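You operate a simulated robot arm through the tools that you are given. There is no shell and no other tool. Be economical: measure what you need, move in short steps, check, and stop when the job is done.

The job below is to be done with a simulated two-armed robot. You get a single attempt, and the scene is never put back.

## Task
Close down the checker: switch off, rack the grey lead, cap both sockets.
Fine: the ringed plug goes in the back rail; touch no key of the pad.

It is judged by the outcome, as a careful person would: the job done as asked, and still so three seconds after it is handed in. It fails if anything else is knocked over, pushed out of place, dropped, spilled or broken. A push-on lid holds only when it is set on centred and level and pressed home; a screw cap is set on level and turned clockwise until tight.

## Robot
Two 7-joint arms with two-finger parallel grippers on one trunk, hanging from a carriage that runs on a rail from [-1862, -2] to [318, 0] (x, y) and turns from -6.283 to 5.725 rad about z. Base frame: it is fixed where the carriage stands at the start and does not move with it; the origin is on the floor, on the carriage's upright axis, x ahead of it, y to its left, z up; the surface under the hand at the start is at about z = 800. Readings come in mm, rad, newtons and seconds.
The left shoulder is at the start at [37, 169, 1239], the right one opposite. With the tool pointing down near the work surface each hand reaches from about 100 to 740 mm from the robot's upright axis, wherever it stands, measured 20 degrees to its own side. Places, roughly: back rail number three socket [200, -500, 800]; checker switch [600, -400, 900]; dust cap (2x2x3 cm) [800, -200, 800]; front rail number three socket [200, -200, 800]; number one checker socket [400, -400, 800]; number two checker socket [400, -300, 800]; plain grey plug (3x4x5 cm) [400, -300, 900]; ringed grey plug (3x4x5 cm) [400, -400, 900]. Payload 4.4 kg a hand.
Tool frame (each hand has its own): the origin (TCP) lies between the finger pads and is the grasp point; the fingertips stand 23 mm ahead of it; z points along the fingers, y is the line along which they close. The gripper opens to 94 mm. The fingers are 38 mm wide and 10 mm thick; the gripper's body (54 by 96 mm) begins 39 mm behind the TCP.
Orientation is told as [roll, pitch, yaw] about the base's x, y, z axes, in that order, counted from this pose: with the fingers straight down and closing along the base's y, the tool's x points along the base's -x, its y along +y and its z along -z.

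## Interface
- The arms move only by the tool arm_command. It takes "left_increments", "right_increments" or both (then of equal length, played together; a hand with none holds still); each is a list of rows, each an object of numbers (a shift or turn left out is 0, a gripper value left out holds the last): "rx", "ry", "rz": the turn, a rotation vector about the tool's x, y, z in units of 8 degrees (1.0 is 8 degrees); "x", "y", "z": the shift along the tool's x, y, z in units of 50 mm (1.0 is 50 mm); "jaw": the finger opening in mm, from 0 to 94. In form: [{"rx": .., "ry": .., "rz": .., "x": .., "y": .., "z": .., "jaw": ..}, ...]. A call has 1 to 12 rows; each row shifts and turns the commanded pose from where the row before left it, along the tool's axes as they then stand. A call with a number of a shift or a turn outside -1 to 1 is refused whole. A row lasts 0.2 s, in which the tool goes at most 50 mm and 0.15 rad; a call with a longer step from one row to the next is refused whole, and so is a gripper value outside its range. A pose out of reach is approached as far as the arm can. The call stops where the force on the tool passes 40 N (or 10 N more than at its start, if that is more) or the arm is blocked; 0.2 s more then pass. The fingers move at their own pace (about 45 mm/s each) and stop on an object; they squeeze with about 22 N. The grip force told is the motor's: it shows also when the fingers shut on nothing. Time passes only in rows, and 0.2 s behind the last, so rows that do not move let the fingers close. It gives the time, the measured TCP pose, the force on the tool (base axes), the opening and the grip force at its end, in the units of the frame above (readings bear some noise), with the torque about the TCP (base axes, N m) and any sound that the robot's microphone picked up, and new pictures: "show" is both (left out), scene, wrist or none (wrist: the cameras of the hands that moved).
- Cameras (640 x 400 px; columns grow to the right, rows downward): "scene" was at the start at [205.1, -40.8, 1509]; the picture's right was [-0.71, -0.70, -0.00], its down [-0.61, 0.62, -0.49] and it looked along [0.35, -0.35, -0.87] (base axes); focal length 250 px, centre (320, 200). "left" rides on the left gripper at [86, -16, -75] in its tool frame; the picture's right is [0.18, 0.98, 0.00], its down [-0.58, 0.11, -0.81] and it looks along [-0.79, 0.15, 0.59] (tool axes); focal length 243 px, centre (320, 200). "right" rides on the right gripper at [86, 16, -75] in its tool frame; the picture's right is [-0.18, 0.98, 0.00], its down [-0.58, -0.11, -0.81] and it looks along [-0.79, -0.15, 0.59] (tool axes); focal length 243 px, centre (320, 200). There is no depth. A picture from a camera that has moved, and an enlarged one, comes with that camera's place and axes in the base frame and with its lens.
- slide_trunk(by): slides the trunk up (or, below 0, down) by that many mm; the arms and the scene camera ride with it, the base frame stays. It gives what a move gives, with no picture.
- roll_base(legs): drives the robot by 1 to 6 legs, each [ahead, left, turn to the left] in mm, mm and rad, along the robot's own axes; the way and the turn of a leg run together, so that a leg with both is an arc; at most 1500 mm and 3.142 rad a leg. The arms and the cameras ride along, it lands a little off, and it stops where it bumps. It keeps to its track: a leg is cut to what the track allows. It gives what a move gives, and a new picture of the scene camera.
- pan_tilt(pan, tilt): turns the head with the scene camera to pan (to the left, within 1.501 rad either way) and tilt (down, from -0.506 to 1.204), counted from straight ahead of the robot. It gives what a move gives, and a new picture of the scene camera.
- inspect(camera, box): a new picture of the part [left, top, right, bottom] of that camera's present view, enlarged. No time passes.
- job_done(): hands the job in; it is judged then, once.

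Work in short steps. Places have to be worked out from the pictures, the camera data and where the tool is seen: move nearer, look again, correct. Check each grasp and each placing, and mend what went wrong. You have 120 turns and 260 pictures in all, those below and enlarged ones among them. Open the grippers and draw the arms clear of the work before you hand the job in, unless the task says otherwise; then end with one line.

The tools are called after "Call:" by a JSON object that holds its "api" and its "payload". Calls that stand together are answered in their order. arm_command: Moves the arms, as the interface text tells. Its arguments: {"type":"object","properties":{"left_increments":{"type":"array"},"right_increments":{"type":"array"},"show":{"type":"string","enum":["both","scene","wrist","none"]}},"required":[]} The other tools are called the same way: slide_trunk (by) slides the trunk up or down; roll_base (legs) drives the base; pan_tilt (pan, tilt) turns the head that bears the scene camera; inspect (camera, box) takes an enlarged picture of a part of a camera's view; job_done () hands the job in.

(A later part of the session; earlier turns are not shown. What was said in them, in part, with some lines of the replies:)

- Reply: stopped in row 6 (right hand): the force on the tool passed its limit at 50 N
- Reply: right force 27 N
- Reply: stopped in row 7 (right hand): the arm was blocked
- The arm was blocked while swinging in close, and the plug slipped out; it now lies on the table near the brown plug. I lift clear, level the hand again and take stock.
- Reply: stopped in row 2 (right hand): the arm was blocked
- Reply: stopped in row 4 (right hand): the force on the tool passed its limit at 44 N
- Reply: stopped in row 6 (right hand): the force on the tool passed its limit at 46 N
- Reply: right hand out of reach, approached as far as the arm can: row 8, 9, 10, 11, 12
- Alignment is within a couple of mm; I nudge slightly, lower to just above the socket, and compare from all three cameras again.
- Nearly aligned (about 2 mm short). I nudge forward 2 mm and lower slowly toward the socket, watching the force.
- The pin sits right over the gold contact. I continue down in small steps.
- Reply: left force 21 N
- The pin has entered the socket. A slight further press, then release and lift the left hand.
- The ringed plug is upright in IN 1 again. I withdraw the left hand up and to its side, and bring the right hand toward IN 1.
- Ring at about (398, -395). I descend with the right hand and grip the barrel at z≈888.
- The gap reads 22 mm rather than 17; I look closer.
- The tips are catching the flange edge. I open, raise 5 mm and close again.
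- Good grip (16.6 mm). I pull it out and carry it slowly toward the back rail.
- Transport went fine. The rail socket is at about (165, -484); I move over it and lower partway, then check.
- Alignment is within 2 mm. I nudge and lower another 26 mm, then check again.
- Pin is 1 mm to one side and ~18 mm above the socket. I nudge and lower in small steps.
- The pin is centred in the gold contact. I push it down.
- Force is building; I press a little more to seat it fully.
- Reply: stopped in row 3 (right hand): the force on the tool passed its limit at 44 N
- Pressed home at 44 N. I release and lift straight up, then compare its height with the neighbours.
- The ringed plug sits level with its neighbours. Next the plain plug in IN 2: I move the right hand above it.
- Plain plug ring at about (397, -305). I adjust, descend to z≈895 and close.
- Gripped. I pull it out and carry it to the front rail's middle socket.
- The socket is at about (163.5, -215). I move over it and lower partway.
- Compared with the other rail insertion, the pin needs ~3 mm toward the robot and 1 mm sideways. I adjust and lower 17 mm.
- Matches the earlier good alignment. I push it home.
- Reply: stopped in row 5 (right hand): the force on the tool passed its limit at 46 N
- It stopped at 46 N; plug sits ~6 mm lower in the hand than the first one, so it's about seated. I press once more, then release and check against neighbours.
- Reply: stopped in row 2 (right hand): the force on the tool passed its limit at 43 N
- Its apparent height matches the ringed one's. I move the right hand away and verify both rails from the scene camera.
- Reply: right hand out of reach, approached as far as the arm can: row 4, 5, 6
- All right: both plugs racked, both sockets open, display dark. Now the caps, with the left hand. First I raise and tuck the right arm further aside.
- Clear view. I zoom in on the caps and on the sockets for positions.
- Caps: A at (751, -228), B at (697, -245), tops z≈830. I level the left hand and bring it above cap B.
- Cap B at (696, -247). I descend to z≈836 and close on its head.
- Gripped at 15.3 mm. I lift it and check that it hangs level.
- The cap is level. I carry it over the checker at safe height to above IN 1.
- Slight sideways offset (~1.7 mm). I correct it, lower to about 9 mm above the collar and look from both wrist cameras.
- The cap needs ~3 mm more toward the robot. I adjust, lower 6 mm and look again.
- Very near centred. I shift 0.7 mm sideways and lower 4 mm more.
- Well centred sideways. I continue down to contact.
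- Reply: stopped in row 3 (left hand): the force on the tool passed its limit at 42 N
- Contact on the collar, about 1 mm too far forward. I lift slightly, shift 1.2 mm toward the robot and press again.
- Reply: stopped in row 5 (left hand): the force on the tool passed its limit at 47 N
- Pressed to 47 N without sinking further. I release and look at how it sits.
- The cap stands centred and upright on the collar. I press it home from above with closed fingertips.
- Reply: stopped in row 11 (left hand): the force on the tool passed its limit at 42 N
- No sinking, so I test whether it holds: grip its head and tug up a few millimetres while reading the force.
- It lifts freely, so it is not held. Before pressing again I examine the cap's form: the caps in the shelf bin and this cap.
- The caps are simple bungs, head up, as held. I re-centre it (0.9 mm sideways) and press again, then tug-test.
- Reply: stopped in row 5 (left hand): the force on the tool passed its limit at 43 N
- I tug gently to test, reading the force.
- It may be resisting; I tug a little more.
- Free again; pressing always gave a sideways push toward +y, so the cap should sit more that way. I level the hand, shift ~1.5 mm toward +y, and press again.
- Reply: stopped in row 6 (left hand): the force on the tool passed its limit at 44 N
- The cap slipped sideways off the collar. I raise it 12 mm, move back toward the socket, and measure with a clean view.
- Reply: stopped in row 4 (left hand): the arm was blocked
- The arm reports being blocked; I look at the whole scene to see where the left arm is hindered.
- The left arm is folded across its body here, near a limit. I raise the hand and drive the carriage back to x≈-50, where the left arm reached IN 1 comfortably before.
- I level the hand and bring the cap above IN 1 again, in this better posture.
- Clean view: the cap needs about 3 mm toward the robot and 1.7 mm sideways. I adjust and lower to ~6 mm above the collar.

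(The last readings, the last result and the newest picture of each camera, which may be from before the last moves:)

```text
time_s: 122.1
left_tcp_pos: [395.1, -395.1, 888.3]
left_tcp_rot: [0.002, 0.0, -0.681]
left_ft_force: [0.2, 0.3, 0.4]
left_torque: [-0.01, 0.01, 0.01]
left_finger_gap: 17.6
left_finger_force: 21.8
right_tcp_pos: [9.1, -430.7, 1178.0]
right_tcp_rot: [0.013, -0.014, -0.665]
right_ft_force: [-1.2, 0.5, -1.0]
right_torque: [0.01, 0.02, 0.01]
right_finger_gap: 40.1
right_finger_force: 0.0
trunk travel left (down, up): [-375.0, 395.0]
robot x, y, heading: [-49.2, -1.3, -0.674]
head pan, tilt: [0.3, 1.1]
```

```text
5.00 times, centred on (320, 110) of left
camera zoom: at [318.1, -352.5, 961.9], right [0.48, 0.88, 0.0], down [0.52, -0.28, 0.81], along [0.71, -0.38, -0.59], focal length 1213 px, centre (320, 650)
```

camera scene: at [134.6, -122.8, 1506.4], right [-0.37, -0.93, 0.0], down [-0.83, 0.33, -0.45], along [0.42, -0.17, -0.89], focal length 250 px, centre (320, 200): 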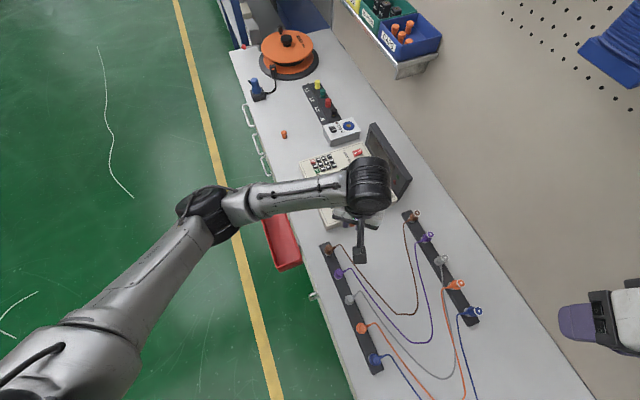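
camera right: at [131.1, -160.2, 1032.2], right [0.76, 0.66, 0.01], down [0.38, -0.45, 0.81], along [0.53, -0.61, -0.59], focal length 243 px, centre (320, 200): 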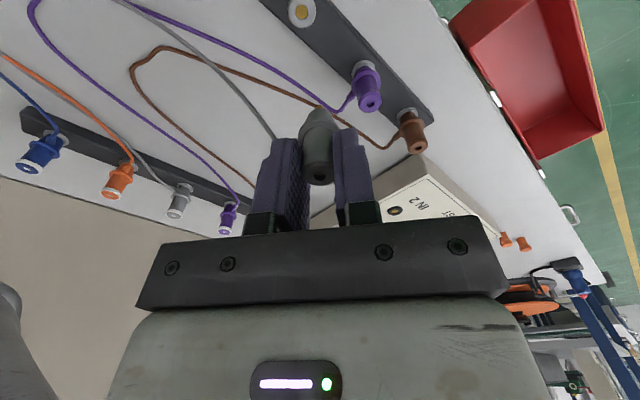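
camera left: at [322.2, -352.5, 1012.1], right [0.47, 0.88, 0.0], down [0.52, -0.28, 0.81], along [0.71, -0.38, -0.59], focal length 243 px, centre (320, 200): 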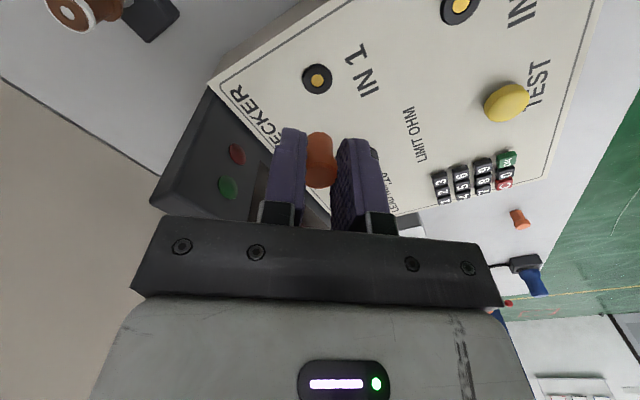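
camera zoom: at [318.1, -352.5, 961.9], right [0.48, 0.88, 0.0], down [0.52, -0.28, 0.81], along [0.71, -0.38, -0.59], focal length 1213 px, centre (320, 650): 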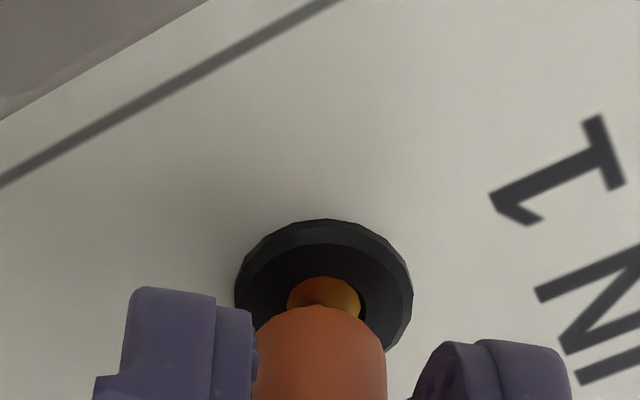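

Still ~2 mm too far forward. I correct, lower 4 mm, and look again.

Call:
{"api": "arm_command", "payload": {"left_increments": [{"x": 0.04, "y": 0.01}, {"z": 0.08}, {}], "show": "none"}}

Call:
{"api": "inspect", "payload": {"camera": "left", "box": [280, 70, 360, 150]}}

```text
time_s: 122.9
left_tcp_pos: [396.0, -391.9, 883.9]
left_tcp_rot: [0.002, -0.002, -0.681]
left_ft_force: [0.4, -1.2, 0.2]
left_torque: [-0.03, -0.02, -0.01]
left_finger_gap: 17.2
left_finger_force: 21.6
right_tcp_pos: [10.9, -431.6, 1179.1]
right_tcp_rot: [0.013, -0.014, -0.663]
right_ft_force: [0.1, -0.4, -0.2]
right_torque: [-0.01, 0.02, 0.03]
right_finger_gap: 39.6
right_finger_force: 0.1
trunk travel left (down, up): [-375.0, 395.0]
robot x, y, heading: [-48.2, 0.5, -0.68]
head pan, tilt: [0.3, 1.1]
```

```text
5.00 times, centred on (320, 110) of left
camera zoom: at [316.6, -350.8, 957.4], right [0.48, 0.88, 0.0], down [0.52, -0.28, 0.81], along [0.71, -0.38, -0.59], focal length 1213 px, centre (320, 650)
```

zoom: 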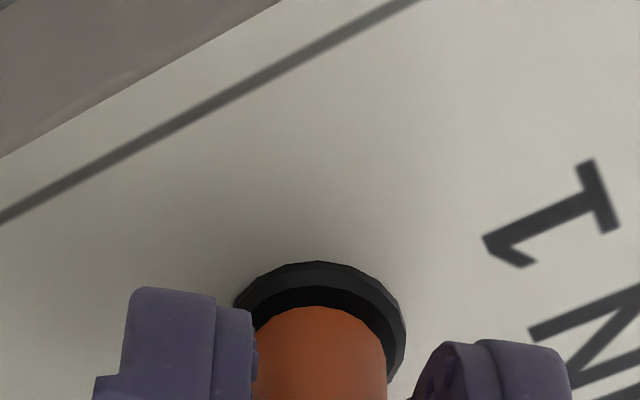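

Now it projects dead centre. I press straight down.

Call:
{"api": "arm_command", "payload": {"left_increments": [{"z": 0.04}, {"z": 0.04}, {"z": 0.04}, {"z": 0.04}, {"z": 0.04}, {"z": 0.04}, {}], "show": "none"}}

Call:
{"api": "inspect", "payload": {"camera": "left", "box": [280, 70, 360, 150]}}

```text
time_s: 123.8
left_tcp_pos: [396.6, -392.8, 881.8]
left_tcp_rot: [0.002, -0.003, -0.68]
left_ft_force: [-2.9, 9.2, 12.3]
left_torque: [0.12, 0.0, 0.03]
left_finger_gap: 17.3
left_finger_force: 22.1
right_tcp_pos: [9.7, -429.7, 1176.8]
right_tcp_rot: [0.014, -0.011, -0.664]
right_ft_force: [0.5, 0.0, -0.2]
right_torque: [-0.03, -0.03, -0.01]
right_finger_gap: 39.9
right_finger_force: 0.0
trunk travel left (down, up): [-375.0, 395.0]
robot x, y, heading: [-49.1, 1.9, -0.678]
head pan, tilt: [0.3, 1.1]
stopped in row 4 (left hand): the force on the tool passed its limit at 44 N (the readings are from after the stop); the commanded pose is now the measured one
```

```text
5.00 times, centred on (320, 110) of left
camera zoom: at [317.1, -350.7, 954.6], right [0.48, 0.88, 0.0], down [0.52, -0.28, 0.81], along [0.71, -0.38, -0.59], focal length 1213 px, centre (320, 650)
```

zoom: 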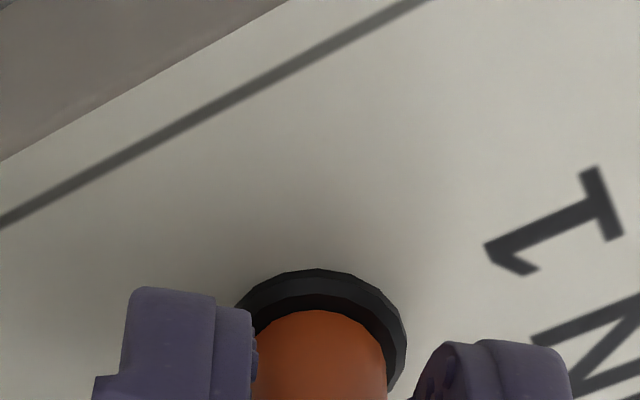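

Contact again ~1.2 mm forward, with the socket pushing it back toward the robot. I ease up, shift 1.5 mm that way and press again.

Call:
{"api": "arm_command", "payload": {"left_increments": [{"z": -0.04}, {"x": 0.03, "y": 0.006}, {"z": 0.04}, {"z": 0.04}, {"z": 0.04}, {"z": 0.04}, {"z": 0.04}, {}], "show": "none"}}

Call:
{"api": "inspect", "payload": {"camera": "left", "box": [280, 70, 360, 150]}}

```text
time_s: 125.0
left_tcp_pos: [396.1, -391.9, 880.1]
left_tcp_rot: [0.0, -0.007, -0.681]
left_ft_force: [0.0, 8.0, 12.3]
left_torque: [0.2, 0.06, 0.03]
left_finger_gap: 17.1
left_finger_force: 22.1
right_tcp_pos: [11.6, -430.2, 1177.1]
right_tcp_rot: [0.013, -0.015, -0.662]
right_ft_force: [0.4, 0.5, 0.0]
right_torque: [0.0, 0.0, -0.03]
right_finger_gap: 40.2
right_finger_force: 0.0
trunk travel left (down, up): [-375.0, 395.0]
robot x, y, heading: [-50.2, 1.3, -0.678]
head pan, tilt: [0.3, 1.1]
stopped in row 6 (left hand): the force on the tool passed its limit at 44 N (the readings are from after the stop); the commanded pose is now the measured one
```

```text
5.00 times, centred on (320, 110) of left
camera zoom: at [316.9, -350.3, 954.1], right [0.48, 0.88, 0.0], down [0.51, -0.28, 0.81], along [0.71, -0.39, -0.58], focal length 1213 px, centre (320, 650)
```

zoom: 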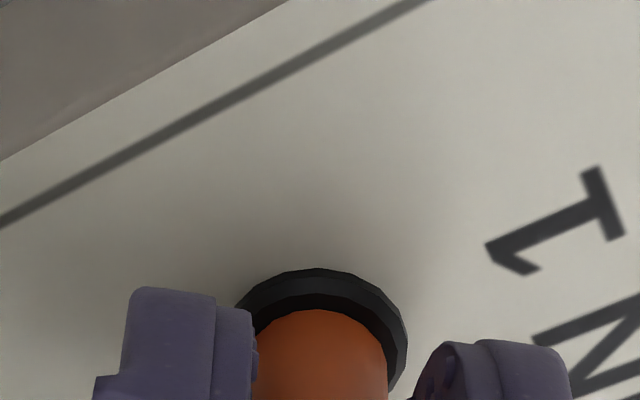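

The cap settles at the same place each time, so it self-locates in the socket. I tug-test again.

Call:
{"api": "arm_command", "payload": {"left_increments": [{"z": -0.05}, {"z": -0.03}, {}], "show": "none"}}

Call:
{"api": "inspect", "payload": {"camera": "left", "box": [280, 70, 360, 150]}}

```text
time_s: 125.8
left_tcp_pos: [393.6, -394.1, 883.5]
left_tcp_rot: [-0.005, -0.006, -0.685]
left_ft_force: [0.2, 2.3, -1.5]
left_torque: [0.06, -0.03, 0.02]
left_finger_gap: 17.1
left_finger_force: 21.9
right_tcp_pos: [9.5, -429.9, 1179.3]
right_tcp_rot: [0.013, -0.013, -0.666]
right_ft_force: [-0.2, -0.4, -0.2]
right_torque: [-0.01, -0.03, -0.01]
right_finger_gap: 40.0
right_finger_force: 0.0
trunk travel left (down, up): [-375.0, 395.0]
robot x, y, heading: [-52.2, -0.1, -0.679]
head pan, tilt: [0.3, 1.1]
```

```text
5.00 times, centred on (320, 110) of left
camera zoom: at [314.9, -351.7, 957.1], right [0.48, 0.88, 0.0], down [0.52, -0.28, 0.81], along [0.71, -0.39, -0.59], focal length 1213 px, centre (320, 650)
```

zoom: 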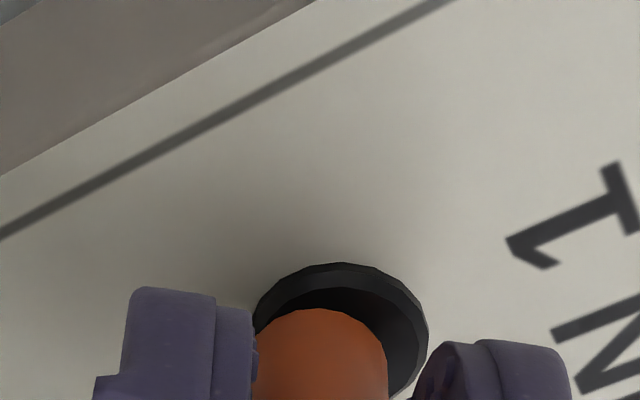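

Once lifted, the hand springs 2.4 mm sideways, so I was pressing with side load. I remove that offset and press again.

Call:
{"api": "arm_command", "payload": {"left_increments": [{"y": 0.05}, {}, {"z": 0.03}, {"z": 0.03}, {"z": 0.03}, {"z": 0.03}, {"z": 0.03}, {"z": 0.03}, {}], "show": "none"}}

Call:
{"api": "inspect", "payload": {"camera": "left", "box": [280, 70, 360, 150]}}

```text
time_s: 127.4
left_tcp_pos: [395.9, -392.2, 881.1]
left_tcp_rot: [-0.006, -0.011, -0.684]
left_ft_force: [-3.0, 5.5, 10.8]
left_torque: [0.11, 0.04, 0.03]
left_finger_gap: 17.3
left_finger_force: 22.0
right_tcp_pos: [8.6, -430.0, 1178.3]
right_tcp_rot: [0.016, -0.013, -0.663]
right_ft_force: [-0.1, 0.5, 0.1]
right_torque: [0.0, 0.05, 0.0]
right_finger_gap: 40.2
right_finger_force: 0.0
trunk travel left (down, up): [-375.0, 395.0]
robot x, y, heading: [-44.0, -0.5, -0.677]
head pan, tilt: [0.3, 1.1]
stopped in row 7 (left hand): the force on the tool passed its limit at 44 N (the readings are from after the stop); the commanded pose is now the measured one
```

```text
5.00 times, centred on (320, 110) of left
camera zoom: at [317.2, -349.6, 953.8], right [0.48, 0.88, -0.01], down [0.51, -0.27, 0.81], along [0.71, -0.39, -0.58], focal length 1213 px, centre (320, 650)
```

zoom: 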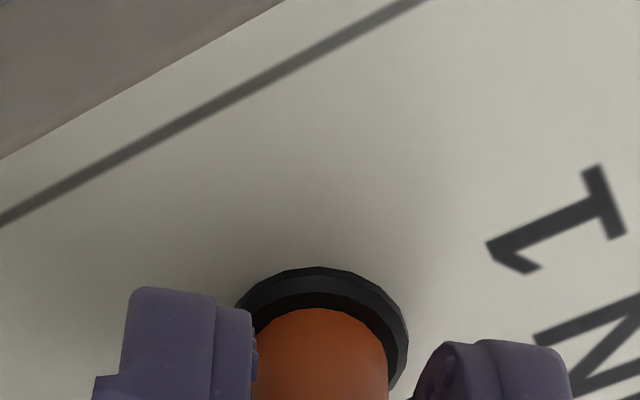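

Same seat again. I release, then press from directly above with closed fingertips and note the height.

Call:
{"api": "arm_command", "payload": {"left_increments": [{"jaw": 40}, {}, {}, {"z": -0.5}, {"z": -0.5}, {"rx": -0.05, "ry": 0.08, "jaw": 0}, {}, {}, {}, {}], "show": "none"}}

Call:
{"api": "inspect", "payload": {"camera": "left", "box": [260, 20, 380, 140]}}

Call:
{"api": "inspect", "payload": {"camera": "scene", "box": [340, 180, 400, 225]}}

```text
time_s: 129.6
left_tcp_pos: [393.7, -392.9, 929.0]
left_tcp_rot: [0.002, 0.001, -0.684]
left_ft_force: [-0.2, 0.2, 0.4]
left_torque: [0.0, 0.02, -0.01]
left_finger_gap: 0.0
left_finger_force: 22.3
right_tcp_pos: [9.9, -429.4, 1178.0]
right_tcp_rot: [0.014, -0.012, -0.664]
right_ft_force: [-0.2, 0.9, 1.1]
right_torque: [0.0, 0.02, 0.02]
right_finger_gap: 40.1
right_finger_force: 0.0
trunk travel left (down, up): [-375.0, 395.0]
robot x, y, heading: [-53.9, -0.8, -0.683]
head pan, tilt: [0.3, 1.1]
```

```text
3.33 times, centred on (320, 80) of left
camera zoom: at [316.2, -350.7, 1003.6], right [0.48, 0.88, 0.0], down [0.52, -0.28, 0.81], along [0.71, -0.39, -0.59], focal length 809 px, centre (320, 600)
```

zoom: 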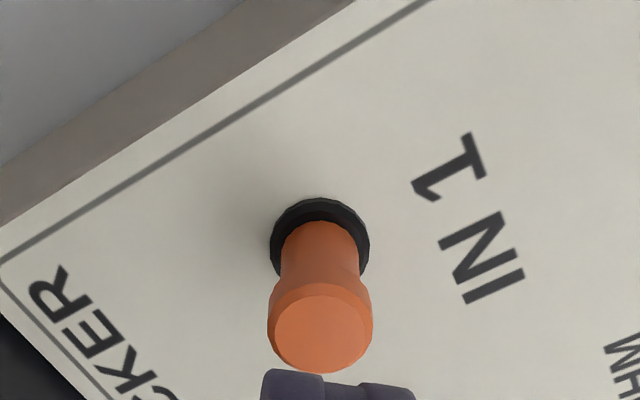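

```text
8.89 times, centred on (370, 202) of scene
camera zoom: at [134.7, -122.6, 1506.5], right [-0.37, -0.93, 0.0], down [-0.83, 0.33, -0.45], along [0.42, -0.17, -0.89], focal length 2226 px, centre (-124, 178)
```

zoom: 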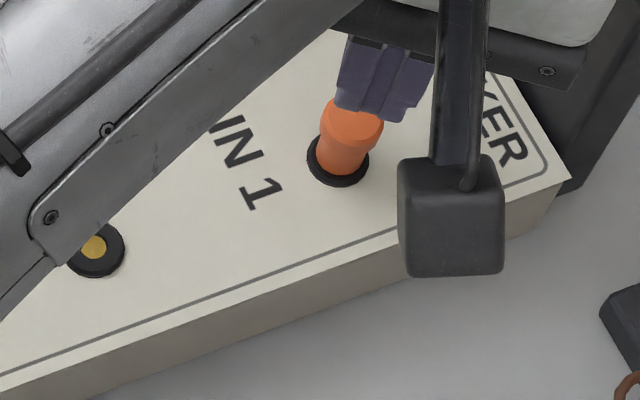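

Centred within ~0.6 mm from both cameras and upright. Now I press firmly from the top.

Call:
{"api": "arm_command", "payload": {"left_increments": [{"x": -0.042, "z": 0.3}, {"z": 0.24}, {"z": 0.04}, {"z": 0.04}, {"z": 0.04}, {"z": 0.04}, {"z": 0.04}, {"z": 0.04}, {}], "show": "none"}}

Call:
{"api": "arm_command", "payload": {"left_increments": [{"z": 0.05}, {"z": 0.05}, {"z": 0.05}, {}], "show": "none"}}

```text
time_s: 131.2
left_tcp_pos: [396.2, -394.1, 898.5]
left_tcp_rot: [-0.001, -0.005, -0.687]
left_ft_force: [-1.9, 5.9, 9.8]
left_torque: [0.15, 0.06, 0.0]
left_finger_gap: 0.0
left_finger_force: 21.9
right_tcp_pos: [10.2, -430.1, 1177.7]
right_tcp_rot: [0.014, -0.014, -0.662]
right_ft_force: [0.0, -0.1, 0.1]
right_torque: [0.02, -0.02, 0.0]
right_finger_gap: 39.9
right_finger_force: 0.0
trunk travel left (down, up): [-375.0, 395.0]
robot x, y, heading: [-47.4, 2.2, -0.675]
head pan, tilt: [0.3, 1.1]
stopped in row 7 (left hand): the force on the tool passed its limit at 45 N (the readings are from after the stop); the commanded pose is now the measured one
```

```text
time_s: 131.7
left_tcp_pos: [397.2, -395.3, 898.8]
left_tcp_rot: [-0.002, -0.01, -0.687]
left_ft_force: [-2.0, 6.0, 10.1]
left_torque: [0.13, 0.07, 0.0]
left_finger_gap: 0.0
left_finger_force: 21.3
right_tcp_pos: [10.5, -429.6, 1176.7]
right_tcp_rot: [0.014, -0.012, -0.664]
right_ft_force: [-0.4, 0.1, -0.6]
right_torque: [-0.03, -0.03, 0.0]
right_finger_gap: 40.0
right_finger_force: 0.1
trunk travel left (down, up): [-375.0, 395.0]
robot x, y, heading: [-49.8, -1.1, -0.68]
head pan, tilt: [0.3, 1.1]
stopped in row 2 (left hand): the force on the tool passed its limit at 44 N (the readings are from after the stop); the commanded pose is now the measured one
```

I tug-test once more with a fresh grip.

Call:
{"api": "arm_command", "payload": {"left_increments": [{"z": -0.3}, {"jaw": 36}, {}, {"z": 0.3}, {"z": 0.26}, {"jaw": 0}, {}, {}, {}], "show": "none"}}

Call:
{"api": "arm_command", "payload": {"left_increments": [{"z": -0.03}, {"z": -0.03}, {"z": -0.03}], "show": "none"}}

```text
time_s: 133.7
left_tcp_pos: [396.9, -394.7, 883.1]
left_tcp_rot: [0.0, -0.007, -0.688]
left_ft_force: [4.8, 6.7, -0.7]
left_torque: [0.14, -0.04, 0.03]
left_finger_gap: 17.4
left_finger_force: 22.2
right_tcp_pos: [10.5, -429.4, 1177.0]
right_tcp_rot: [0.016, -0.014, -0.663]
right_ft_force: [-0.5, -0.3, 0.5]
right_torque: [-0.03, 0.01, 0.0]
right_finger_gap: 40.2
right_finger_force: 0.1
trunk travel left (down, up): [-375.0, 395.0]
robot x, y, heading: [-51.0, -2.0, -0.673]
head pan, tilt: [0.3, 1.1]
```

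```text
time_s: 134.5
left_tcp_pos: [395.0, -395.7, 888.4]
left_tcp_rot: [-0.003, -0.007, -0.69]
left_ft_force: [-1.3, 0.9, -1.2]
left_torque: [0.01, 0.04, -0.01]
left_finger_gap: 17.2
left_finger_force: 21.9
right_tcp_pos: [9.0, -430.4, 1177.7]
right_tcp_rot: [0.013, -0.015, -0.665]
right_ft_force: [0.3, -0.1, -0.5]
right_torque: [-0.01, -0.01, -0.01]
right_finger_gap: 40.3
right_finger_force: 0.1
trunk travel left (down, up): [-375.0, 395.0]
robot x, y, heading: [-50.4, -1.1, -0.678]
head pan, tilt: [0.3, 1.1]
```

Interesting: while gripping, the cap resisted 8 N sideways, so it is socketed. I press it back in and measure the pull-out in finer steps.

Call:
{"api": "arm_command", "payload": {"left_increments": [{"y": 0.02}, {"z": 0.06}, {"z": 0.04}, {"z": 0.04}, {"z": 0.04}, {"z": 0.04}, {"z": 0.04}, {}], "show": "none"}}

Call:
{"api": "arm_command", "payload": {"left_increments": [{"z": -0.03}], "show": "none"}}

Call:
{"api": "arm_command", "payload": {"left_increments": [{"z": -0.02}], "show": "none"}}

Call:
{"api": "arm_command", "payload": {"left_increments": [{"z": -0.02}], "show": "none"}}

Call:
{"api": "inspect", "payload": {"camera": "left", "box": [280, 70, 360, 150]}}

```text
time_s: 136.0
left_tcp_pos: [398.1, -395.2, 880.8]
left_tcp_rot: [-0.004, -0.012, -0.69]
left_ft_force: [-1.3, 8.0, 10.4]
left_torque: [0.16, 0.04, -0.02]
left_finger_gap: 17.2
left_finger_force: 22.4
right_tcp_pos: [10.9, -430.1, 1176.8]
right_tcp_rot: [0.015, -0.013, -0.664]
right_ft_force: [0.6, 0.5, -0.3]
right_torque: [0.02, 0.02, 0.03]
right_finger_gap: 39.8
right_finger_force: 0.1
trunk travel left (down, up): [-375.0, 395.0]
robot x, y, heading: [-49.6, 1.2, -0.674]
head pan, tilt: [0.3, 1.1]
stopped in row 7 (left hand): the force on the tool passed its limit at 44 N (the readings are from after the stop); the commanded pose is now the measured one
```

```text
time_s: 136.4
left_tcp_pos: [399.5, -396.3, 881.5]
left_tcp_rot: [-0.003, -0.013, -0.687]
left_ft_force: [2.5, 4.9, 2.4]
left_torque: [-0.03, -0.11, -0.03]
left_finger_gap: 17.0
left_finger_force: 21.4
right_tcp_pos: [10.6, -430.6, 1177.2]
right_tcp_rot: [0.014, -0.014, -0.664]
right_ft_force: [0.1, -0.4, 0.6]
right_torque: [-0.02, -0.02, 0.03]
right_finger_gap: 39.9
right_finger_force: 0.1
trunk travel left (down, up): [-375.0, 395.0]
robot x, y, heading: [-46.6, 3.0, -0.674]
head pan, tilt: [0.3, 1.1]
```

```text
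time_s: 136.8
left_tcp_pos: [398.9, -394.8, 879.6]
left_tcp_rot: [-0.001, -0.012, -0.688]
left_ft_force: [6.6, -0.2, -9.9]
left_torque: [-0.13, -0.28, 0.0]
left_finger_gap: 17.3
left_finger_force: 21.9
right_tcp_pos: [10.1, -430.4, 1176.4]
right_tcp_rot: [0.015, -0.014, -0.662]
right_ft_force: [0.6, 0.7, -0.7]
right_torque: [-0.02, 0.03, 0.02]
right_finger_gap: 40.1
right_finger_force: 0.0
trunk travel left (down, up): [-375.0, 395.0]
robot x, y, heading: [-46.9, 0.7, -0.674]
head pan, tilt: [0.3, 1.1]
```

```text
time_s: 137.2
left_tcp_pos: [396.1, -396.3, 883.2]
left_tcp_rot: [-0.005, -0.011, -0.69]
left_ft_force: [1.4, 1.2, -1.2]
left_torque: [0.03, -0.01, 0.0]
left_finger_gap: 17.2
left_finger_force: 21.7
right_tcp_pos: [10.0, -430.6, 1179.0]
right_tcp_rot: [0.013, -0.013, -0.663]
right_ft_force: [0.0, 0.3, 1.0]
right_torque: [0.02, -0.01, 0.01]
right_finger_gap: 39.8
right_finger_force: 0.0
trunk travel left (down, up): [-375.0, 395.0]
robot x, y, heading: [-53.7, -1.4, -0.674]
head pan, tilt: [0.3, 1.1]
```

```text
5.00 times, centred on (320, 110) of left
camera zoom: at [319.1, -353.0, 957.0], right [0.48, 0.88, -0.01], down [0.51, -0.28, 0.81], along [0.71, -0.4, -0.58], focal length 1213 px, centre (320, 650)
```

zoom: 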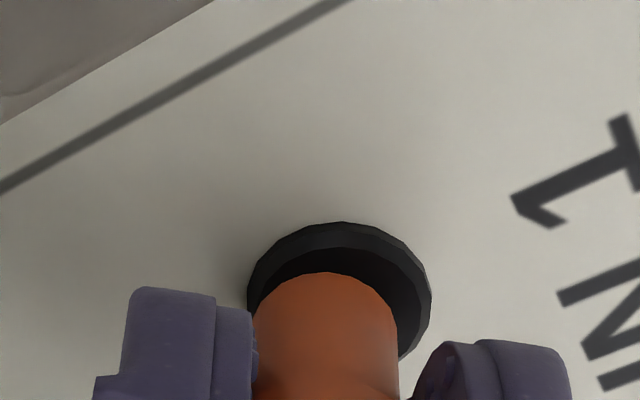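

It resisted about 10 N before coming free, so the press does latch it. I re-centre, press it home again and leave it.

Call:
{"api": "arm_command", "payload": {"left_increments": [{"y": 0.03, "ry": 0.07}, {}, {"z": 0.04}, {"z": 0.04}, {"z": 0.04}, {"z": 0.04}, {"z": 0.04}, {}], "show": "none"}}

Call:
{"api": "arm_command", "payload": {"left_increments": [{"jaw": 40}, {}, {}, {"z": -0.5}, {"z": -0.5}, {"jaw": 0}, {}, {}, {}], "show": "none"}}

Call:
{"api": "inspect", "payload": {"camera": "left", "box": [260, 20, 380, 140]}}

Call:
{"api": "inspect", "payload": {"camera": "scene", "box": [345, 180, 395, 220]}}

```text
time_s: 138.6
left_tcp_pos: [399.0, -395.8, 881.8]
left_tcp_rot: [-0.004, -0.006, -0.69]
left_ft_force: [-2.6, 8.4, 10.6]
left_torque: [0.24, 0.1, 0.01]
left_finger_gap: 17.4
left_finger_force: 21.6
right_tcp_pos: [9.0, -430.0, 1178.1]
right_tcp_rot: [0.015, -0.011, -0.662]
right_ft_force: [0.9, -0.7, -0.6]
right_torque: [-0.01, 0.01, 0.03]
right_finger_gap: 39.7
right_finger_force: 0.0
trunk travel left (down, up): [-375.0, 395.0]
robot x, y, heading: [-51.1, -0.5, -0.675]
head pan, tilt: [0.3, 1.1]
stopped in row 6 (left hand): the force on the tool passed its limit at 45 N (the readings are from after the stop); the commanded pose is now the measured one
```

```text
time_s: 140.6
left_tcp_pos: [397.7, -397.4, 930.1]
left_tcp_rot: [-0.006, -0.009, -0.689]
left_ft_force: [1.1, -0.5, 0.7]
left_torque: [0.0, -0.03, -0.03]
left_finger_gap: 0.0
left_finger_force: 21.4
right_tcp_pos: [11.6, -430.4, 1179.3]
right_tcp_rot: [0.015, -0.016, -0.663]
right_ft_force: [-0.2, -0.6, 0.1]
right_torque: [0.0, 0.01, 0.07]
right_finger_gap: 39.7
right_finger_force: 0.0
trunk travel left (down, up): [-375.0, 395.0]
robot x, y, heading: [-47.3, 1.0, -0.677]
head pan, tilt: [0.3, 1.1]
```

```text
3.33 times, centred on (320, 80) of left
camera zoom: at [320.1, -354.2, 1003.3], right [0.48, 0.88, -0.01], down [0.52, -0.28, 0.81], along [0.71, -0.4, -0.59], focal length 809 px, centre (320, 600)
```

zoom: 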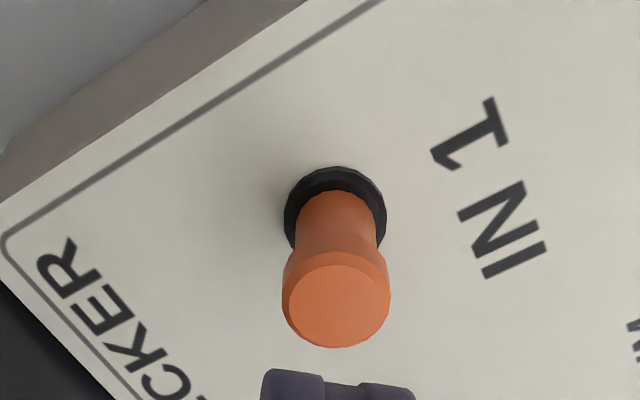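

```text
10.00 times, centred on (370, 200) of scene
camera zoom: at [134.4, -122.4, 1506.5], right [-0.37, -0.93, 0.0], down [-0.83, 0.33, -0.45], along [0.42, -0.17, -0.89], focal length 2504 px, centre (-180, 200)
```

zoom: 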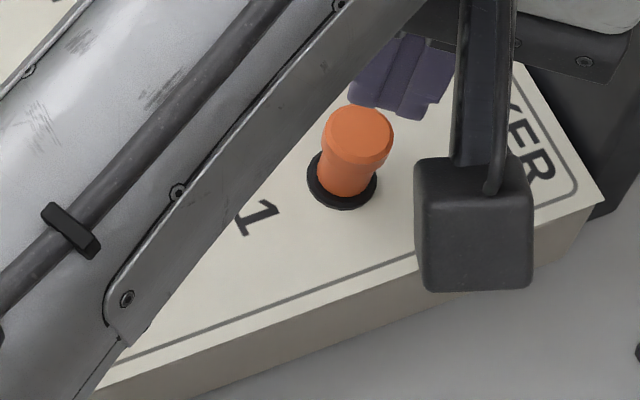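

Looks well seated. One final press from above, then the left hand goes up and away to fetch the second cap.

Call:
{"api": "arm_command", "payload": {"left_increments": [{"x": 0.06, "y": 0.04, "rx": -0.04, "ry": 0.06}, {"z": 0.3}, {"z": 0.26}, {"z": 0.04}, {"z": 0.04}, {"z": 0.04}, {"z": 0.04}, {"z": 0.04}, {}], "show": "none"}}

Call:
{"api": "arm_command", "payload": {"left_increments": [{"z": -0.6}, {"z": -0.9}, {"z": -0.9}, {"z": -0.9}, {"y": 0.8, "jaw": 40}, {"y": 0.8}, {"y": 0.8}, {"y": 0.8}, {}], "show": "none"}}

Call:
{"api": "roll_base", "payload": {"legs": [[155.6, 126, 0]]}}

```text
time_s: 142.3
left_tcp_pos: [398.5, -394.3, 897.7]
left_tcp_rot: [-0.003, -0.006, -0.693]
left_ft_force: [-1.5, 5.8, 9.4]
left_torque: [0.14, 0.11, 0.02]
left_finger_gap: 0.1
left_finger_force: 22.1
right_tcp_pos: [10.9, -429.9, 1177.5]
right_tcp_rot: [0.013, -0.014, -0.659]
right_ft_force: [0.4, -0.4, 0.4]
right_torque: [-0.03, -0.02, -0.01]
right_finger_gap: 40.2
right_finger_force: 0.1
trunk travel left (down, up): [-375.0, 395.0]
robot x, y, heading: [-51.8, 1.4, -0.677]
head pan, tilt: [0.3, 1.1]
stopped in row 8 (left hand): the force on the tool passed its limit at 45 N (the readings are from after the stop); the commanded pose is now the measured one
```

```text
time_s: 144.3
left_tcp_pos: [509.8, -284.3, 1036.5]
left_tcp_rot: [-0.004, -0.002, -0.692]
left_ft_force: [0.0, 0.3, 0.4]
left_torque: [0.01, 0.01, 0.0]
left_finger_gap: 39.9
left_finger_force: 0.1
left hand out of reach, approached as far as the arm can: row 3
right_tcp_pos: [10.1, -431.4, 1178.1]
right_tcp_rot: [0.013, -0.014, -0.663]
right_ft_force: [-1.0, -0.9, -0.4]
right_torque: [-0.02, 0.0, -0.02]
right_finger_gap: 40.1
right_finger_force: 0.1
trunk travel left (down, up): [-375.0, 395.0]
robot x, y, heading: [-49.0, -1.6, -0.676]
head pan, tilt: [0.3, 1.1]
```

```text
time_s: 145.9
left_tcp_pos: [714.4, -284.7, 1037.5]
left_tcp_rot: [-0.002, -0.003, -0.694]
left_ft_force: [0.3, 0.3, 0.4]
left_torque: [-0.02, 0.0, -0.01]
left_finger_gap: 40.0
left_finger_force: 0.1
right_tcp_pos: [213.4, -429.7, 1178.6]
right_tcp_rot: [0.015, -0.014, -0.662]
right_ft_force: [0.8, -0.1, -0.4]
right_torque: [0.01, 0.0, -0.01]
right_finger_gap: 40.0
right_finger_force: 0.0
trunk travel left (down, up): [-375.0, 395.0]
robot x, y, heading: [158.8, 0.4, -0.679]
head pan, tilt: [0.3, 1.1]
camera scene: at [338.2, -122.4, 1506.6], right [-0.37, -0.93, 0.0], down [-0.83, 0.33, -0.45], along [0.42, -0.17, -0.89], focal length 250 px, centre (320, 200)
```

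scene: 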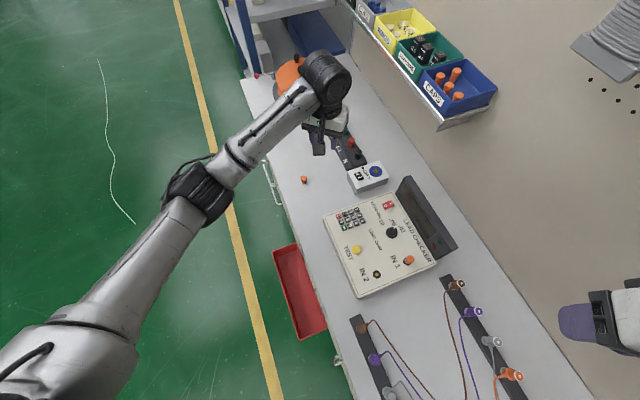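

The cap stays in IN 1. I move the left hand above the second cap.

Call:
{"api": "arm_command", "payload": {"left_increments": [{"x": 0.155, "y": 0.6}, {"y": 0.72}, {"z": 0.7}, {"z": 0.7}, {"z": 0.7}, {"z": 0.6}, {}], "show": "none"}}

Call:
{"api": "inspect", "payload": {"camera": "left", "box": [240, 0, 400, 160]}}

```text
time_s: 147.5
left_tcp_pos: [749.8, -228.8, 904.6]
left_tcp_rot: [-0.002, -0.003, -0.694]
left_ft_force: [0.7, -0.3, 0.1]
left_torque: [0.0, -0.01, -0.02]
left_finger_gap: 39.8
left_finger_force: 0.1
right_tcp_pos: [214.1, -430.7, 1179.3]
right_tcp_rot: [0.013, -0.015, -0.663]
right_ft_force: [-0.1, -0.7, -0.2]
right_torque: [0.03, -0.03, -0.02]
right_finger_gap: 40.2
right_finger_force: 0.0
trunk travel left (down, up): [-375.0, 395.0]
robot x, y, heading: [154.3, 2.2, -0.676]
head pan, tilt: [0.3, 1.1]
```

```text
2.50 times, centred on (320, 80) of left
camera zoom: at [673.1, -186.2, 977.3], right [0.49, 0.87, 0.0], down [0.52, -0.28, 0.81], along [0.71, -0.39, -0.59], focal length 606 px, centre (320, 500)
```

zoom: 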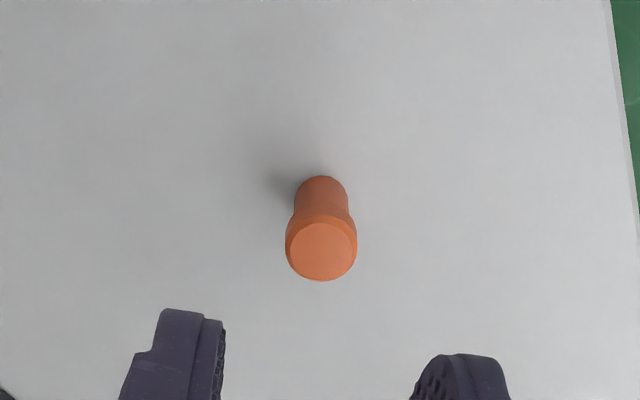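

Cap A at about (752, -230). I adjust, descend and grip it, then lift.

Call:
{"api": "arm_command", "payload": {"left_increments": [{"x": -0.06, "y": 0.02, "z": 0.4}, {"z": 0.5}, {"z": 0.35}, {"z": 0.15}, {}, {"jaw": 0}, {}, {}, {}], "show": "none"}}

Call:
{"api": "arm_command", "payload": {"left_increments": [{"z": -0.4}, {"z": -0.7}, {"z": -0.7}, {"z": -0.7}, {"y": -0.5}, {"y": -0.5}, {"y": -0.5}, {}], "show": "none"}}

Call:
{"api": "inspect", "payload": {"camera": "left", "box": [240, 50, 400, 210]}}

```text
time_s: 149.5
left_tcp_pos: [752.9, -230.5, 832.1]
left_tcp_rot: [-0.003, -0.002, -0.692]
left_ft_force: [0.0, -0.4, 1.1]
left_torque: [0.04, -0.02, 0.01]
left_finger_gap: 17.1
left_finger_force: 21.8
right_tcp_pos: [214.1, -429.5, 1178.3]
right_tcp_rot: [0.014, -0.013, -0.663]
right_ft_force: [-0.2, -0.1, -0.2]
right_torque: [0.01, 0.0, 0.0]
right_finger_gap: 39.7
right_finger_force: 0.0
trunk travel left (down, up): [-375.0, 395.0]
robot x, y, heading: [154.7, 3.6, -0.675]
head pan, tilt: [0.3, 1.1]
```

```text
time_s: 151.3
left_tcp_pos: [705.9, -288.2, 957.9]
left_tcp_rot: [-0.002, -0.003, -0.694]
left_ft_force: [0.4, -0.2, -0.8]
left_torque: [-0.02, -0.02, -0.04]
left_finger_gap: 16.9
left_finger_force: 22.2
right_tcp_pos: [213.4, -429.9, 1178.6]
right_tcp_rot: [0.015, -0.015, -0.664]
right_ft_force: [0.6, 0.2, 0.2]
right_torque: [0.01, 0.0, 0.01]
right_finger_gap: 39.9
right_finger_force: 0.0
trunk travel left (down, up): [-375.0, 395.0]
robot x, y, heading: [153.9, -0.7, -0.677]
head pan, tilt: [0.3, 1.1]
```

```text
2.50 times, centred on (320, 130) of left
camera zoom: at [628.9, -245.3, 1031.0], right [0.49, 0.87, 0.0], down [0.52, -0.28, 0.81], along [0.71, -0.39, -0.59], focal length 606 px, centre (320, 375)
```

zoom: 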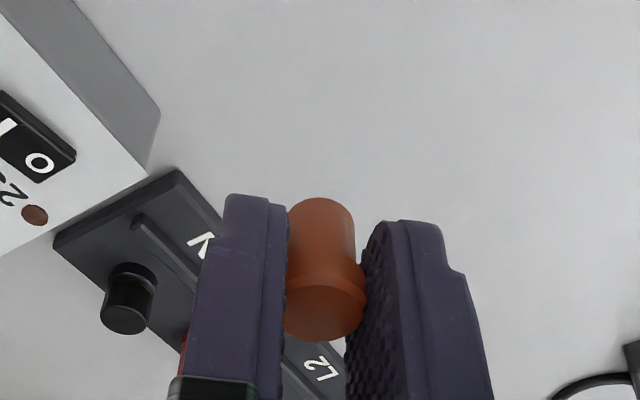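

Second cap held. I drive the carriage back to x≈-50 with the cap held high.

Call:
{"api": "roll_base", "payload": {"legs": [[-158, -127.5, 0]]}}

```text
time_s: 152.9
left_tcp_pos: [501.8, -290.2, 956.2]
left_tcp_rot: [-0.004, -0.003, -0.693]
left_ft_force: [-0.7, 0.2, -0.1]
left_torque: [0.0, 0.01, 0.0]
left_finger_gap: 17.3
left_finger_force: 21.8
right_tcp_pos: [8.9, -430.6, 1178.7]
right_tcp_rot: [0.014, -0.012, -0.666]
right_ft_force: [0.2, 0.5, -0.7]
right_torque: [0.01, 0.03, -0.04]
right_finger_gap: 39.8
right_finger_force: 0.0
trunk travel left (down, up): [-375.0, 395.0]
robot x, y, heading: [-52.8, -2.5, -0.678]
head pan, tilt: [0.3, 1.1]
camera scene: at [133.7, -122.9, 1506.4], right [-0.37, -0.93, 0.0], down [-0.83, 0.33, -0.45], along [0.42, -0.17, -0.89], focal length 250 px, centre (320, 200)
```

scene: 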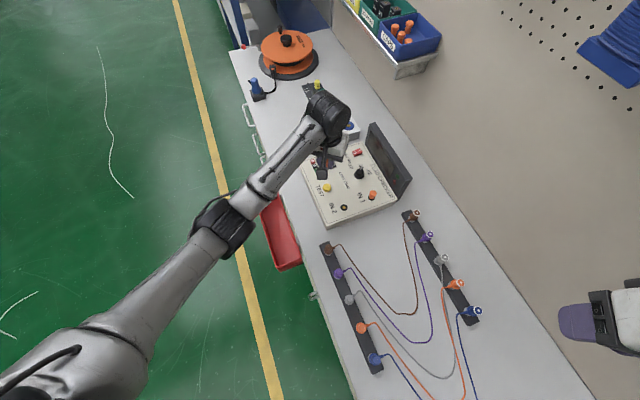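

Now over to IN 2, lowering to ~25 mm above its collar, then a look.

Call:
{"api": "arm_command", "payload": {"left_increments": [{"x": 0.36, "y": -0.39}, {"x": 0.36, "y": -0.39}, {"x": 0.36, "y": -0.39}, {"x": 0.35, "y": -0.39}, {"z": 0.5}, {"z": 0.45}, {}], "show": "none"}}

Call:
{"api": "inspect", "payload": {"camera": "left", "box": [260, 30, 380, 150]}}

```text
time_s: 154.5
left_tcp_pos: [396.8, -304.0, 908.6]
left_tcp_rot: [-0.001, -0.003, -0.694]
left_ft_force: [0.4, 0.3, 0.7]
left_torque: [0.02, 0.03, 0.0]
left_finger_gap: 17.0
left_finger_force: 22.0
right_tcp_pos: [9.6, -432.0, 1179.1]
right_tcp_rot: [0.013, -0.014, -0.665]
right_ft_force: [-0.3, -0.3, 0.4]
right_torque: [-0.01, -0.01, 0.01]
right_finger_gap: 40.1
right_finger_force: 0.0
trunk travel left (down, up): [-375.0, 395.0]
robot x, y, heading: [-48.0, 1.6, -0.678]
head pan, tilt: [0.3, 1.1]
```

```text
3.33 times, centred on (320, 90) of left
camera zoom: at [318.5, -261.5, 982.0], right [0.49, 0.87, 0.0], down [0.52, -0.29, 0.81], along [0.7, -0.4, -0.59], focal length 809 px, centre (320, 567)
```

zoom: 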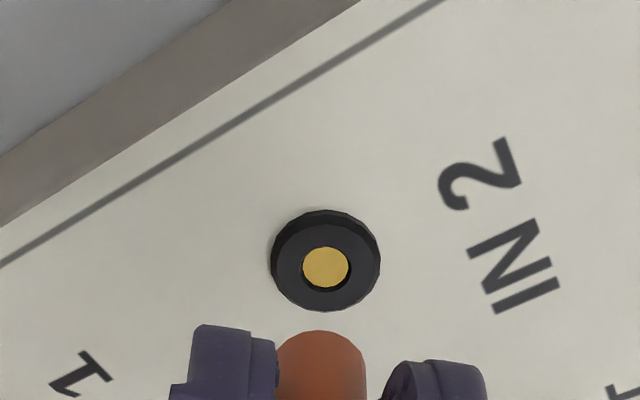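

Very close: ~1.2 mm toward the robot and 0.6 mm sideways needed. I adjust, lower 21 mm and check.

Call:
{"api": "arm_command", "payload": {"left_increments": [{"x": 0.024, "y": 0.012}, {"z": 0.22}, {"z": 0.2}, {}], "show": "none"}}

Call:
{"api": "inspect", "payload": {"camera": "left", "box": [280, 70, 360, 150]}}

```text
time_s: 155.5
left_tcp_pos: [396.0, -302.3, 887.8]
left_tcp_rot: [-0.005, -0.005, -0.694]
left_ft_force: [0.0, 0.3, 0.5]
left_torque: [-0.02, 0.0, -0.01]
left_finger_gap: 16.9
left_finger_force: 22.4
right_tcp_pos: [9.4, -430.5, 1178.4]
right_tcp_rot: [0.014, -0.014, -0.665]
right_ft_force: [0.4, 0.1, 0.3]
right_torque: [0.0, -0.01, 0.0]
right_finger_gap: 39.9
right_finger_force: 0.0
trunk travel left (down, up): [-375.0, 395.0]
robot x, y, heading: [-48.7, -0.8, -0.679]
head pan, tilt: [0.3, 1.1]
```

```text
5.00 times, centred on (320, 110) of left
camera zoom: at [318.6, -260.4, 962.0], right [0.49, 0.87, 0.0], down [0.52, -0.29, 0.81], along [0.7, -0.4, -0.59], focal length 1213 px, centre (320, 650)
```

zoom: 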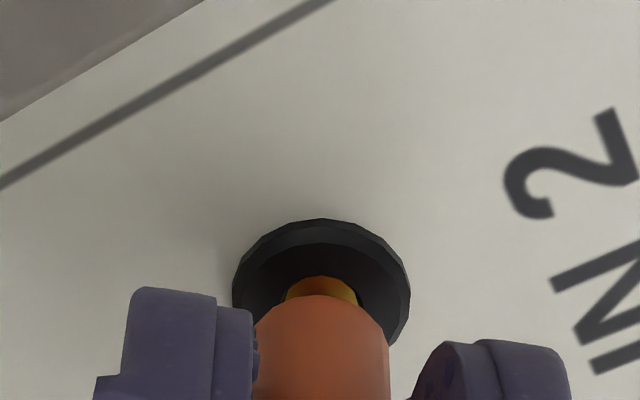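

Aligned within half a millimetre. I press it down.

Call:
{"api": "arm_command", "payload": {"left_increments": [{"z": 0.06}, {"z": 0.05}, {"z": 0.04}, {"z": 0.04}, {"z": 0.04}, {"z": 0.04}, {"z": 0.04}, {}], "show": "none"}}

Call:
{"api": "inspect", "payload": {"camera": "left", "box": [280, 70, 360, 150]}}

```text
time_s: 156.8
left_tcp_pos: [397.2, -303.2, 880.1]
left_tcp_rot: [-0.005, -0.01, -0.698]
left_ft_force: [-3.7, 5.3, 10.8]
left_torque: [0.11, 0.05, 0.05]
left_finger_gap: 17.1
left_finger_force: 22.0
right_tcp_pos: [9.5, -431.0, 1177.7]
right_tcp_rot: [0.015, -0.013, -0.665]
right_ft_force: [-0.5, 0.3, -0.6]
right_torque: [0.02, 0.0, 0.0]
right_finger_gap: 40.1
right_finger_force: 0.0
trunk travel left (down, up): [-375.0, 395.0]
robot x, y, heading: [-50.1, 0.1, -0.675]
head pan, tilt: [0.3, 1.1]
stopped in row 6 (left hand): the force on the tool passed its limit at 43 N (the readings are from after the stop); the commanded pose is now the measured one
```

```text
5.00 times, centred on (320, 110) of left
camera zoom: at [319.2, -259.8, 954.2], right [0.49, 0.87, -0.01], down [0.51, -0.28, 0.81], along [0.7, -0.4, -0.59], focal length 1213 px, centre (320, 650)
```

zoom: 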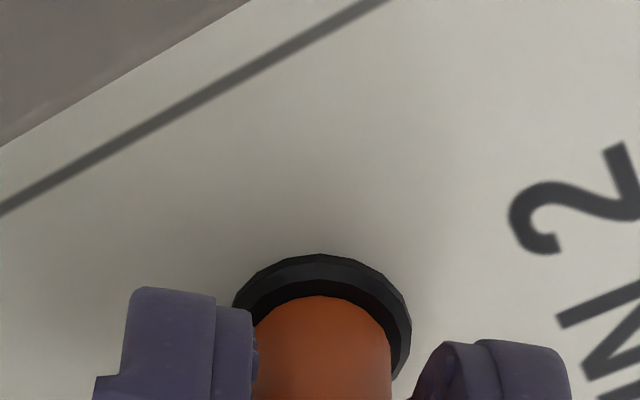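

Same seated picture as IN 1. A light tug (not enough to free it) to confirm it holds.

Call:
{"api": "arm_command", "payload": {"left_increments": [{"z": -0.045}], "show": "none"}}

Call:
{"api": "arm_command", "payload": {"left_increments": [{"z": 0.04}, {"z": 0.04}, {"z": 0.04}, {"z": 0.04}, {}], "show": "none"}}

Call:
{"api": "arm_command", "payload": {"left_increments": [{"jaw": 40}, {}, {}, {"z": -0.5}, {"z": -0.5}, {"jaw": 0, "rx": -0.04, "ry": 0.07}, {}, {}, {}], "show": "none"}}

Call:
{"api": "inspect", "payload": {"camera": "left", "box": [260, 20, 380, 140]}}

```text
time_s: 157.2
left_tcp_pos: [395.5, -304.0, 881.0]
left_tcp_rot: [-0.006, -0.008, -0.696]
left_ft_force: [1.9, -0.6, -4.2]
left_torque: [-0.08, -0.19, 0.01]
left_finger_gap: 17.2
left_finger_force: 21.6
right_tcp_pos: [8.2, -430.1, 1176.9]
right_tcp_rot: [0.014, -0.014, -0.664]
right_ft_force: [0.3, -0.1, 0.3]
right_torque: [0.03, -0.04, 0.04]
right_finger_gap: 39.9
right_finger_force: 0.1
trunk travel left (down, up): [-375.0, 395.0]
robot x, y, heading: [-53.0, 3.5, -0.676]
head pan, tilt: [0.3, 1.1]
```

```text
time_s: 158.0
left_tcp_pos: [395.4, -303.1, 880.7]
left_tcp_rot: [-0.007, -0.011, -0.697]
left_ft_force: [-3.2, 9.6, 14.0]
left_torque: [0.27, 0.1, 0.08]
left_finger_gap: 17.1
left_finger_force: 21.7
right_tcp_pos: [10.4, -428.6, 1178.0]
right_tcp_rot: [0.015, -0.012, -0.666]
right_ft_force: [0.2, -0.6, -0.4]
right_torque: [-0.01, -0.03, -0.02]
right_finger_gap: 39.9
right_finger_force: 0.0
trunk travel left (down, up): [-375.0, 395.0]
robot x, y, heading: [-48.6, -0.4, -0.679]
head pan, tilt: [0.3, 1.1]
stopped in row 3 (left hand): the force on the tool passed its limit at 44 N (the readings are from after the stop); the commanded pose is now the measured one
```

```text
time_s: 160.0
left_tcp_pos: [395.4, -305.4, 930.4]
left_tcp_rot: [-0.003, -0.002, -0.699]
left_ft_force: [0.0, -1.0, 0.0]
left_torque: [-0.01, 0.02, 0.03]
left_finger_gap: 0.0
left_finger_force: 21.8
right_tcp_pos: [9.1, -430.5, 1178.5]
right_tcp_rot: [0.015, -0.014, -0.666]
right_ft_force: [-0.3, -0.5, -0.3]
right_torque: [-0.02, 0.01, 0.01]
right_finger_gap: 39.9
right_finger_force: 0.0
trunk travel left (down, up): [-375.0, 395.0]
robot x, y, heading: [-49.8, -5.2, -0.68]
head pan, tilt: [0.3, 1.1]
```

```text
3.33 times, centred on (320, 80) of left
camera zoom: at [319.7, -261.6, 1004.5], right [0.49, 0.87, 0.0], down [0.52, -0.29, 0.81], along [0.7, -0.4, -0.59], focal length 809 px, centre (320, 600)
```

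zoom: 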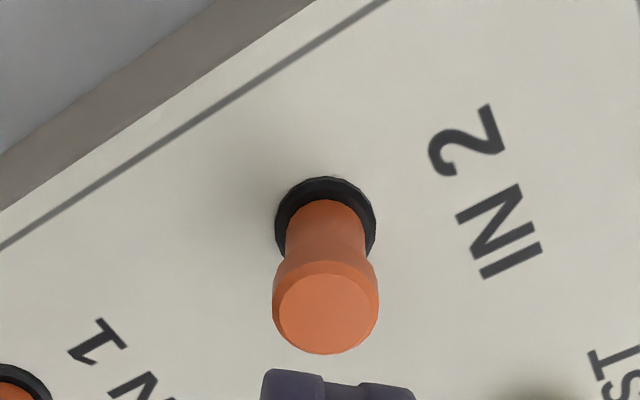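

Held (4 N pull resisted), centred and upright. A last press from above, then I draw the left arm clear.

Call:
{"api": "arm_command", "payload": {"left_increments": [{"y": 0.015, "z": 0.3}, {"z": 0.26}, {"z": 0.04}, {"z": 0.04}, {"z": 0.04}, {"z": 0.04}, {"z": 0.04}, {}], "show": "none"}}

Call:
{"api": "arm_command", "payload": {"left_increments": [{"z": -0.6}, {"z": -0.8}, {"z": -0.8}, {"z": -0.8}, {"y": 0.8, "x": 0.4, "jaw": 90}, {"y": 0.8, "x": 0.4}, {"y": 0.8, "x": 0.4}, {"y": 0.8}, {"y": 0.8}, {"y": 0.8}, {}], "right_increments": [{"jaw": 90}, {}, {}, {}, {}, {}, {}, {}, {}, {}, {}], "show": "scene"}}

Call:
{"api": "inspect", "payload": {"camera": "scene", "box": [300, 120, 420, 230]}}

Call:
{"api": "inspect", "payload": {"camera": "scene", "box": [310, 200, 490, 390]}}

```text
time_s: 161.5
left_tcp_pos: [396.8, -304.7, 897.9]
left_tcp_rot: [-0.006, -0.007, -0.7]
left_ft_force: [-2.7, 5.9, 12.6]
left_torque: [0.21, 0.1, 0.02]
left_finger_gap: 0.0
left_finger_force: 21.6
right_tcp_pos: [10.2, -429.6, 1177.9]
right_tcp_rot: [0.013, -0.013, -0.666]
right_ft_force: [0.5, 0.1, 0.3]
right_torque: [0.03, -0.02, 0.01]
right_finger_gap: 40.2
right_finger_force: 0.0
trunk travel left (down, up): [-375.0, 395.0]
robot x, y, heading: [-50.2, 1.5, -0.679]
head pan, tilt: [0.3, 1.1]
stopped in row 7 (left hand): the force on the tool passed its limit at 44 N (the readings are from after the stop); the commanded pose is now the measured one
```

```text
time_s: 163.9
left_tcp_pos: [505.0, -81.2, 1047.9]
left_tcp_rot: [-0.008, -0.007, -0.699]
left_ft_force: [0.1, -0.1, -0.2]
left_torque: [0.0, 0.03, 0.03]
left_finger_gap: 90.0
left_finger_force: 0.0
right_tcp_pos: [8.9, -430.8, 1178.1]
right_tcp_rot: [0.015, -0.014, -0.664]
right_ft_force: [0.2, -1.1, -0.1]
right_torque: [0.0, 0.04, -0.01]
right_finger_gap: 89.9
right_finger_force: 0.0
trunk travel left (down, up): [-375.0, 395.0]
robot x, y, heading: [-50.8, 0.8, -0.678]
head pan, tilt: [0.3, 1.1]
camera scene: at [133.6, -123.0, 1506.6], right [-0.37, -0.93, 0.0], down [-0.83, 0.33, -0.45], along [0.42, -0.17, -0.89], focal length 250 px, centre (320, 200)
```

scene: 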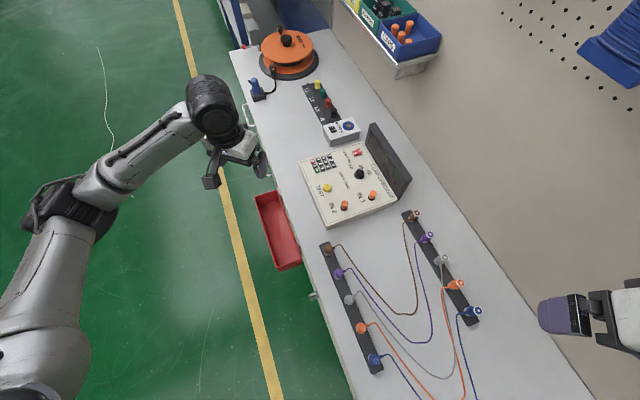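

```text
3.64 times, centred on (360, 175) of scene
camera zoom: at [133.6, -123.0, 1506.6], right [-0.37, -0.93, 0.0], down [-0.83, 0.33, -0.45], along [0.42, -0.17, -0.89], focal length 911 px, centre (174, 291)
```

zoom: 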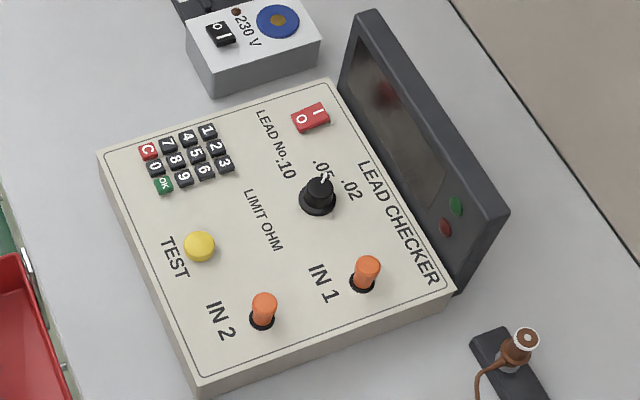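

```text
2.11 times, centred on (400, 295) of scene
camera zoom: at [133.6, -123.0, 1506.6], right [-0.37, -0.93, 0.0], down [-0.83, 0.33, -0.45], along [0.42, -0.17, -0.89], focal length 527 px, centre (152, 0)
```

zoom: 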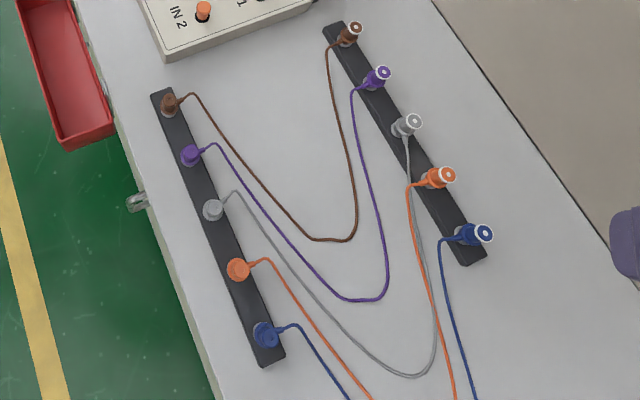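

The checker is off, the ringed plug is in the back rail and the plain one in the front rail. Both sockets are capped, and the arms are open and clear, so I hand the job in.

Call:
{"api": "job_done", "payload": {}}

```text
The job is handed in.
```

The job is handed in: the checker is switched off with its display dark, the ringed grey plug is in back rail socket three, and the plain one is in front rail socket three. Both checker sockets are capped, and no pad key was touched. The ringed plug dropped onto the bench once on the way and was picked up again. The gripper also brushed the display top and the checker edge, and nothing appeared to move. I pull-tested both caps, then pressed them home again; I did not pull-test the plugs.
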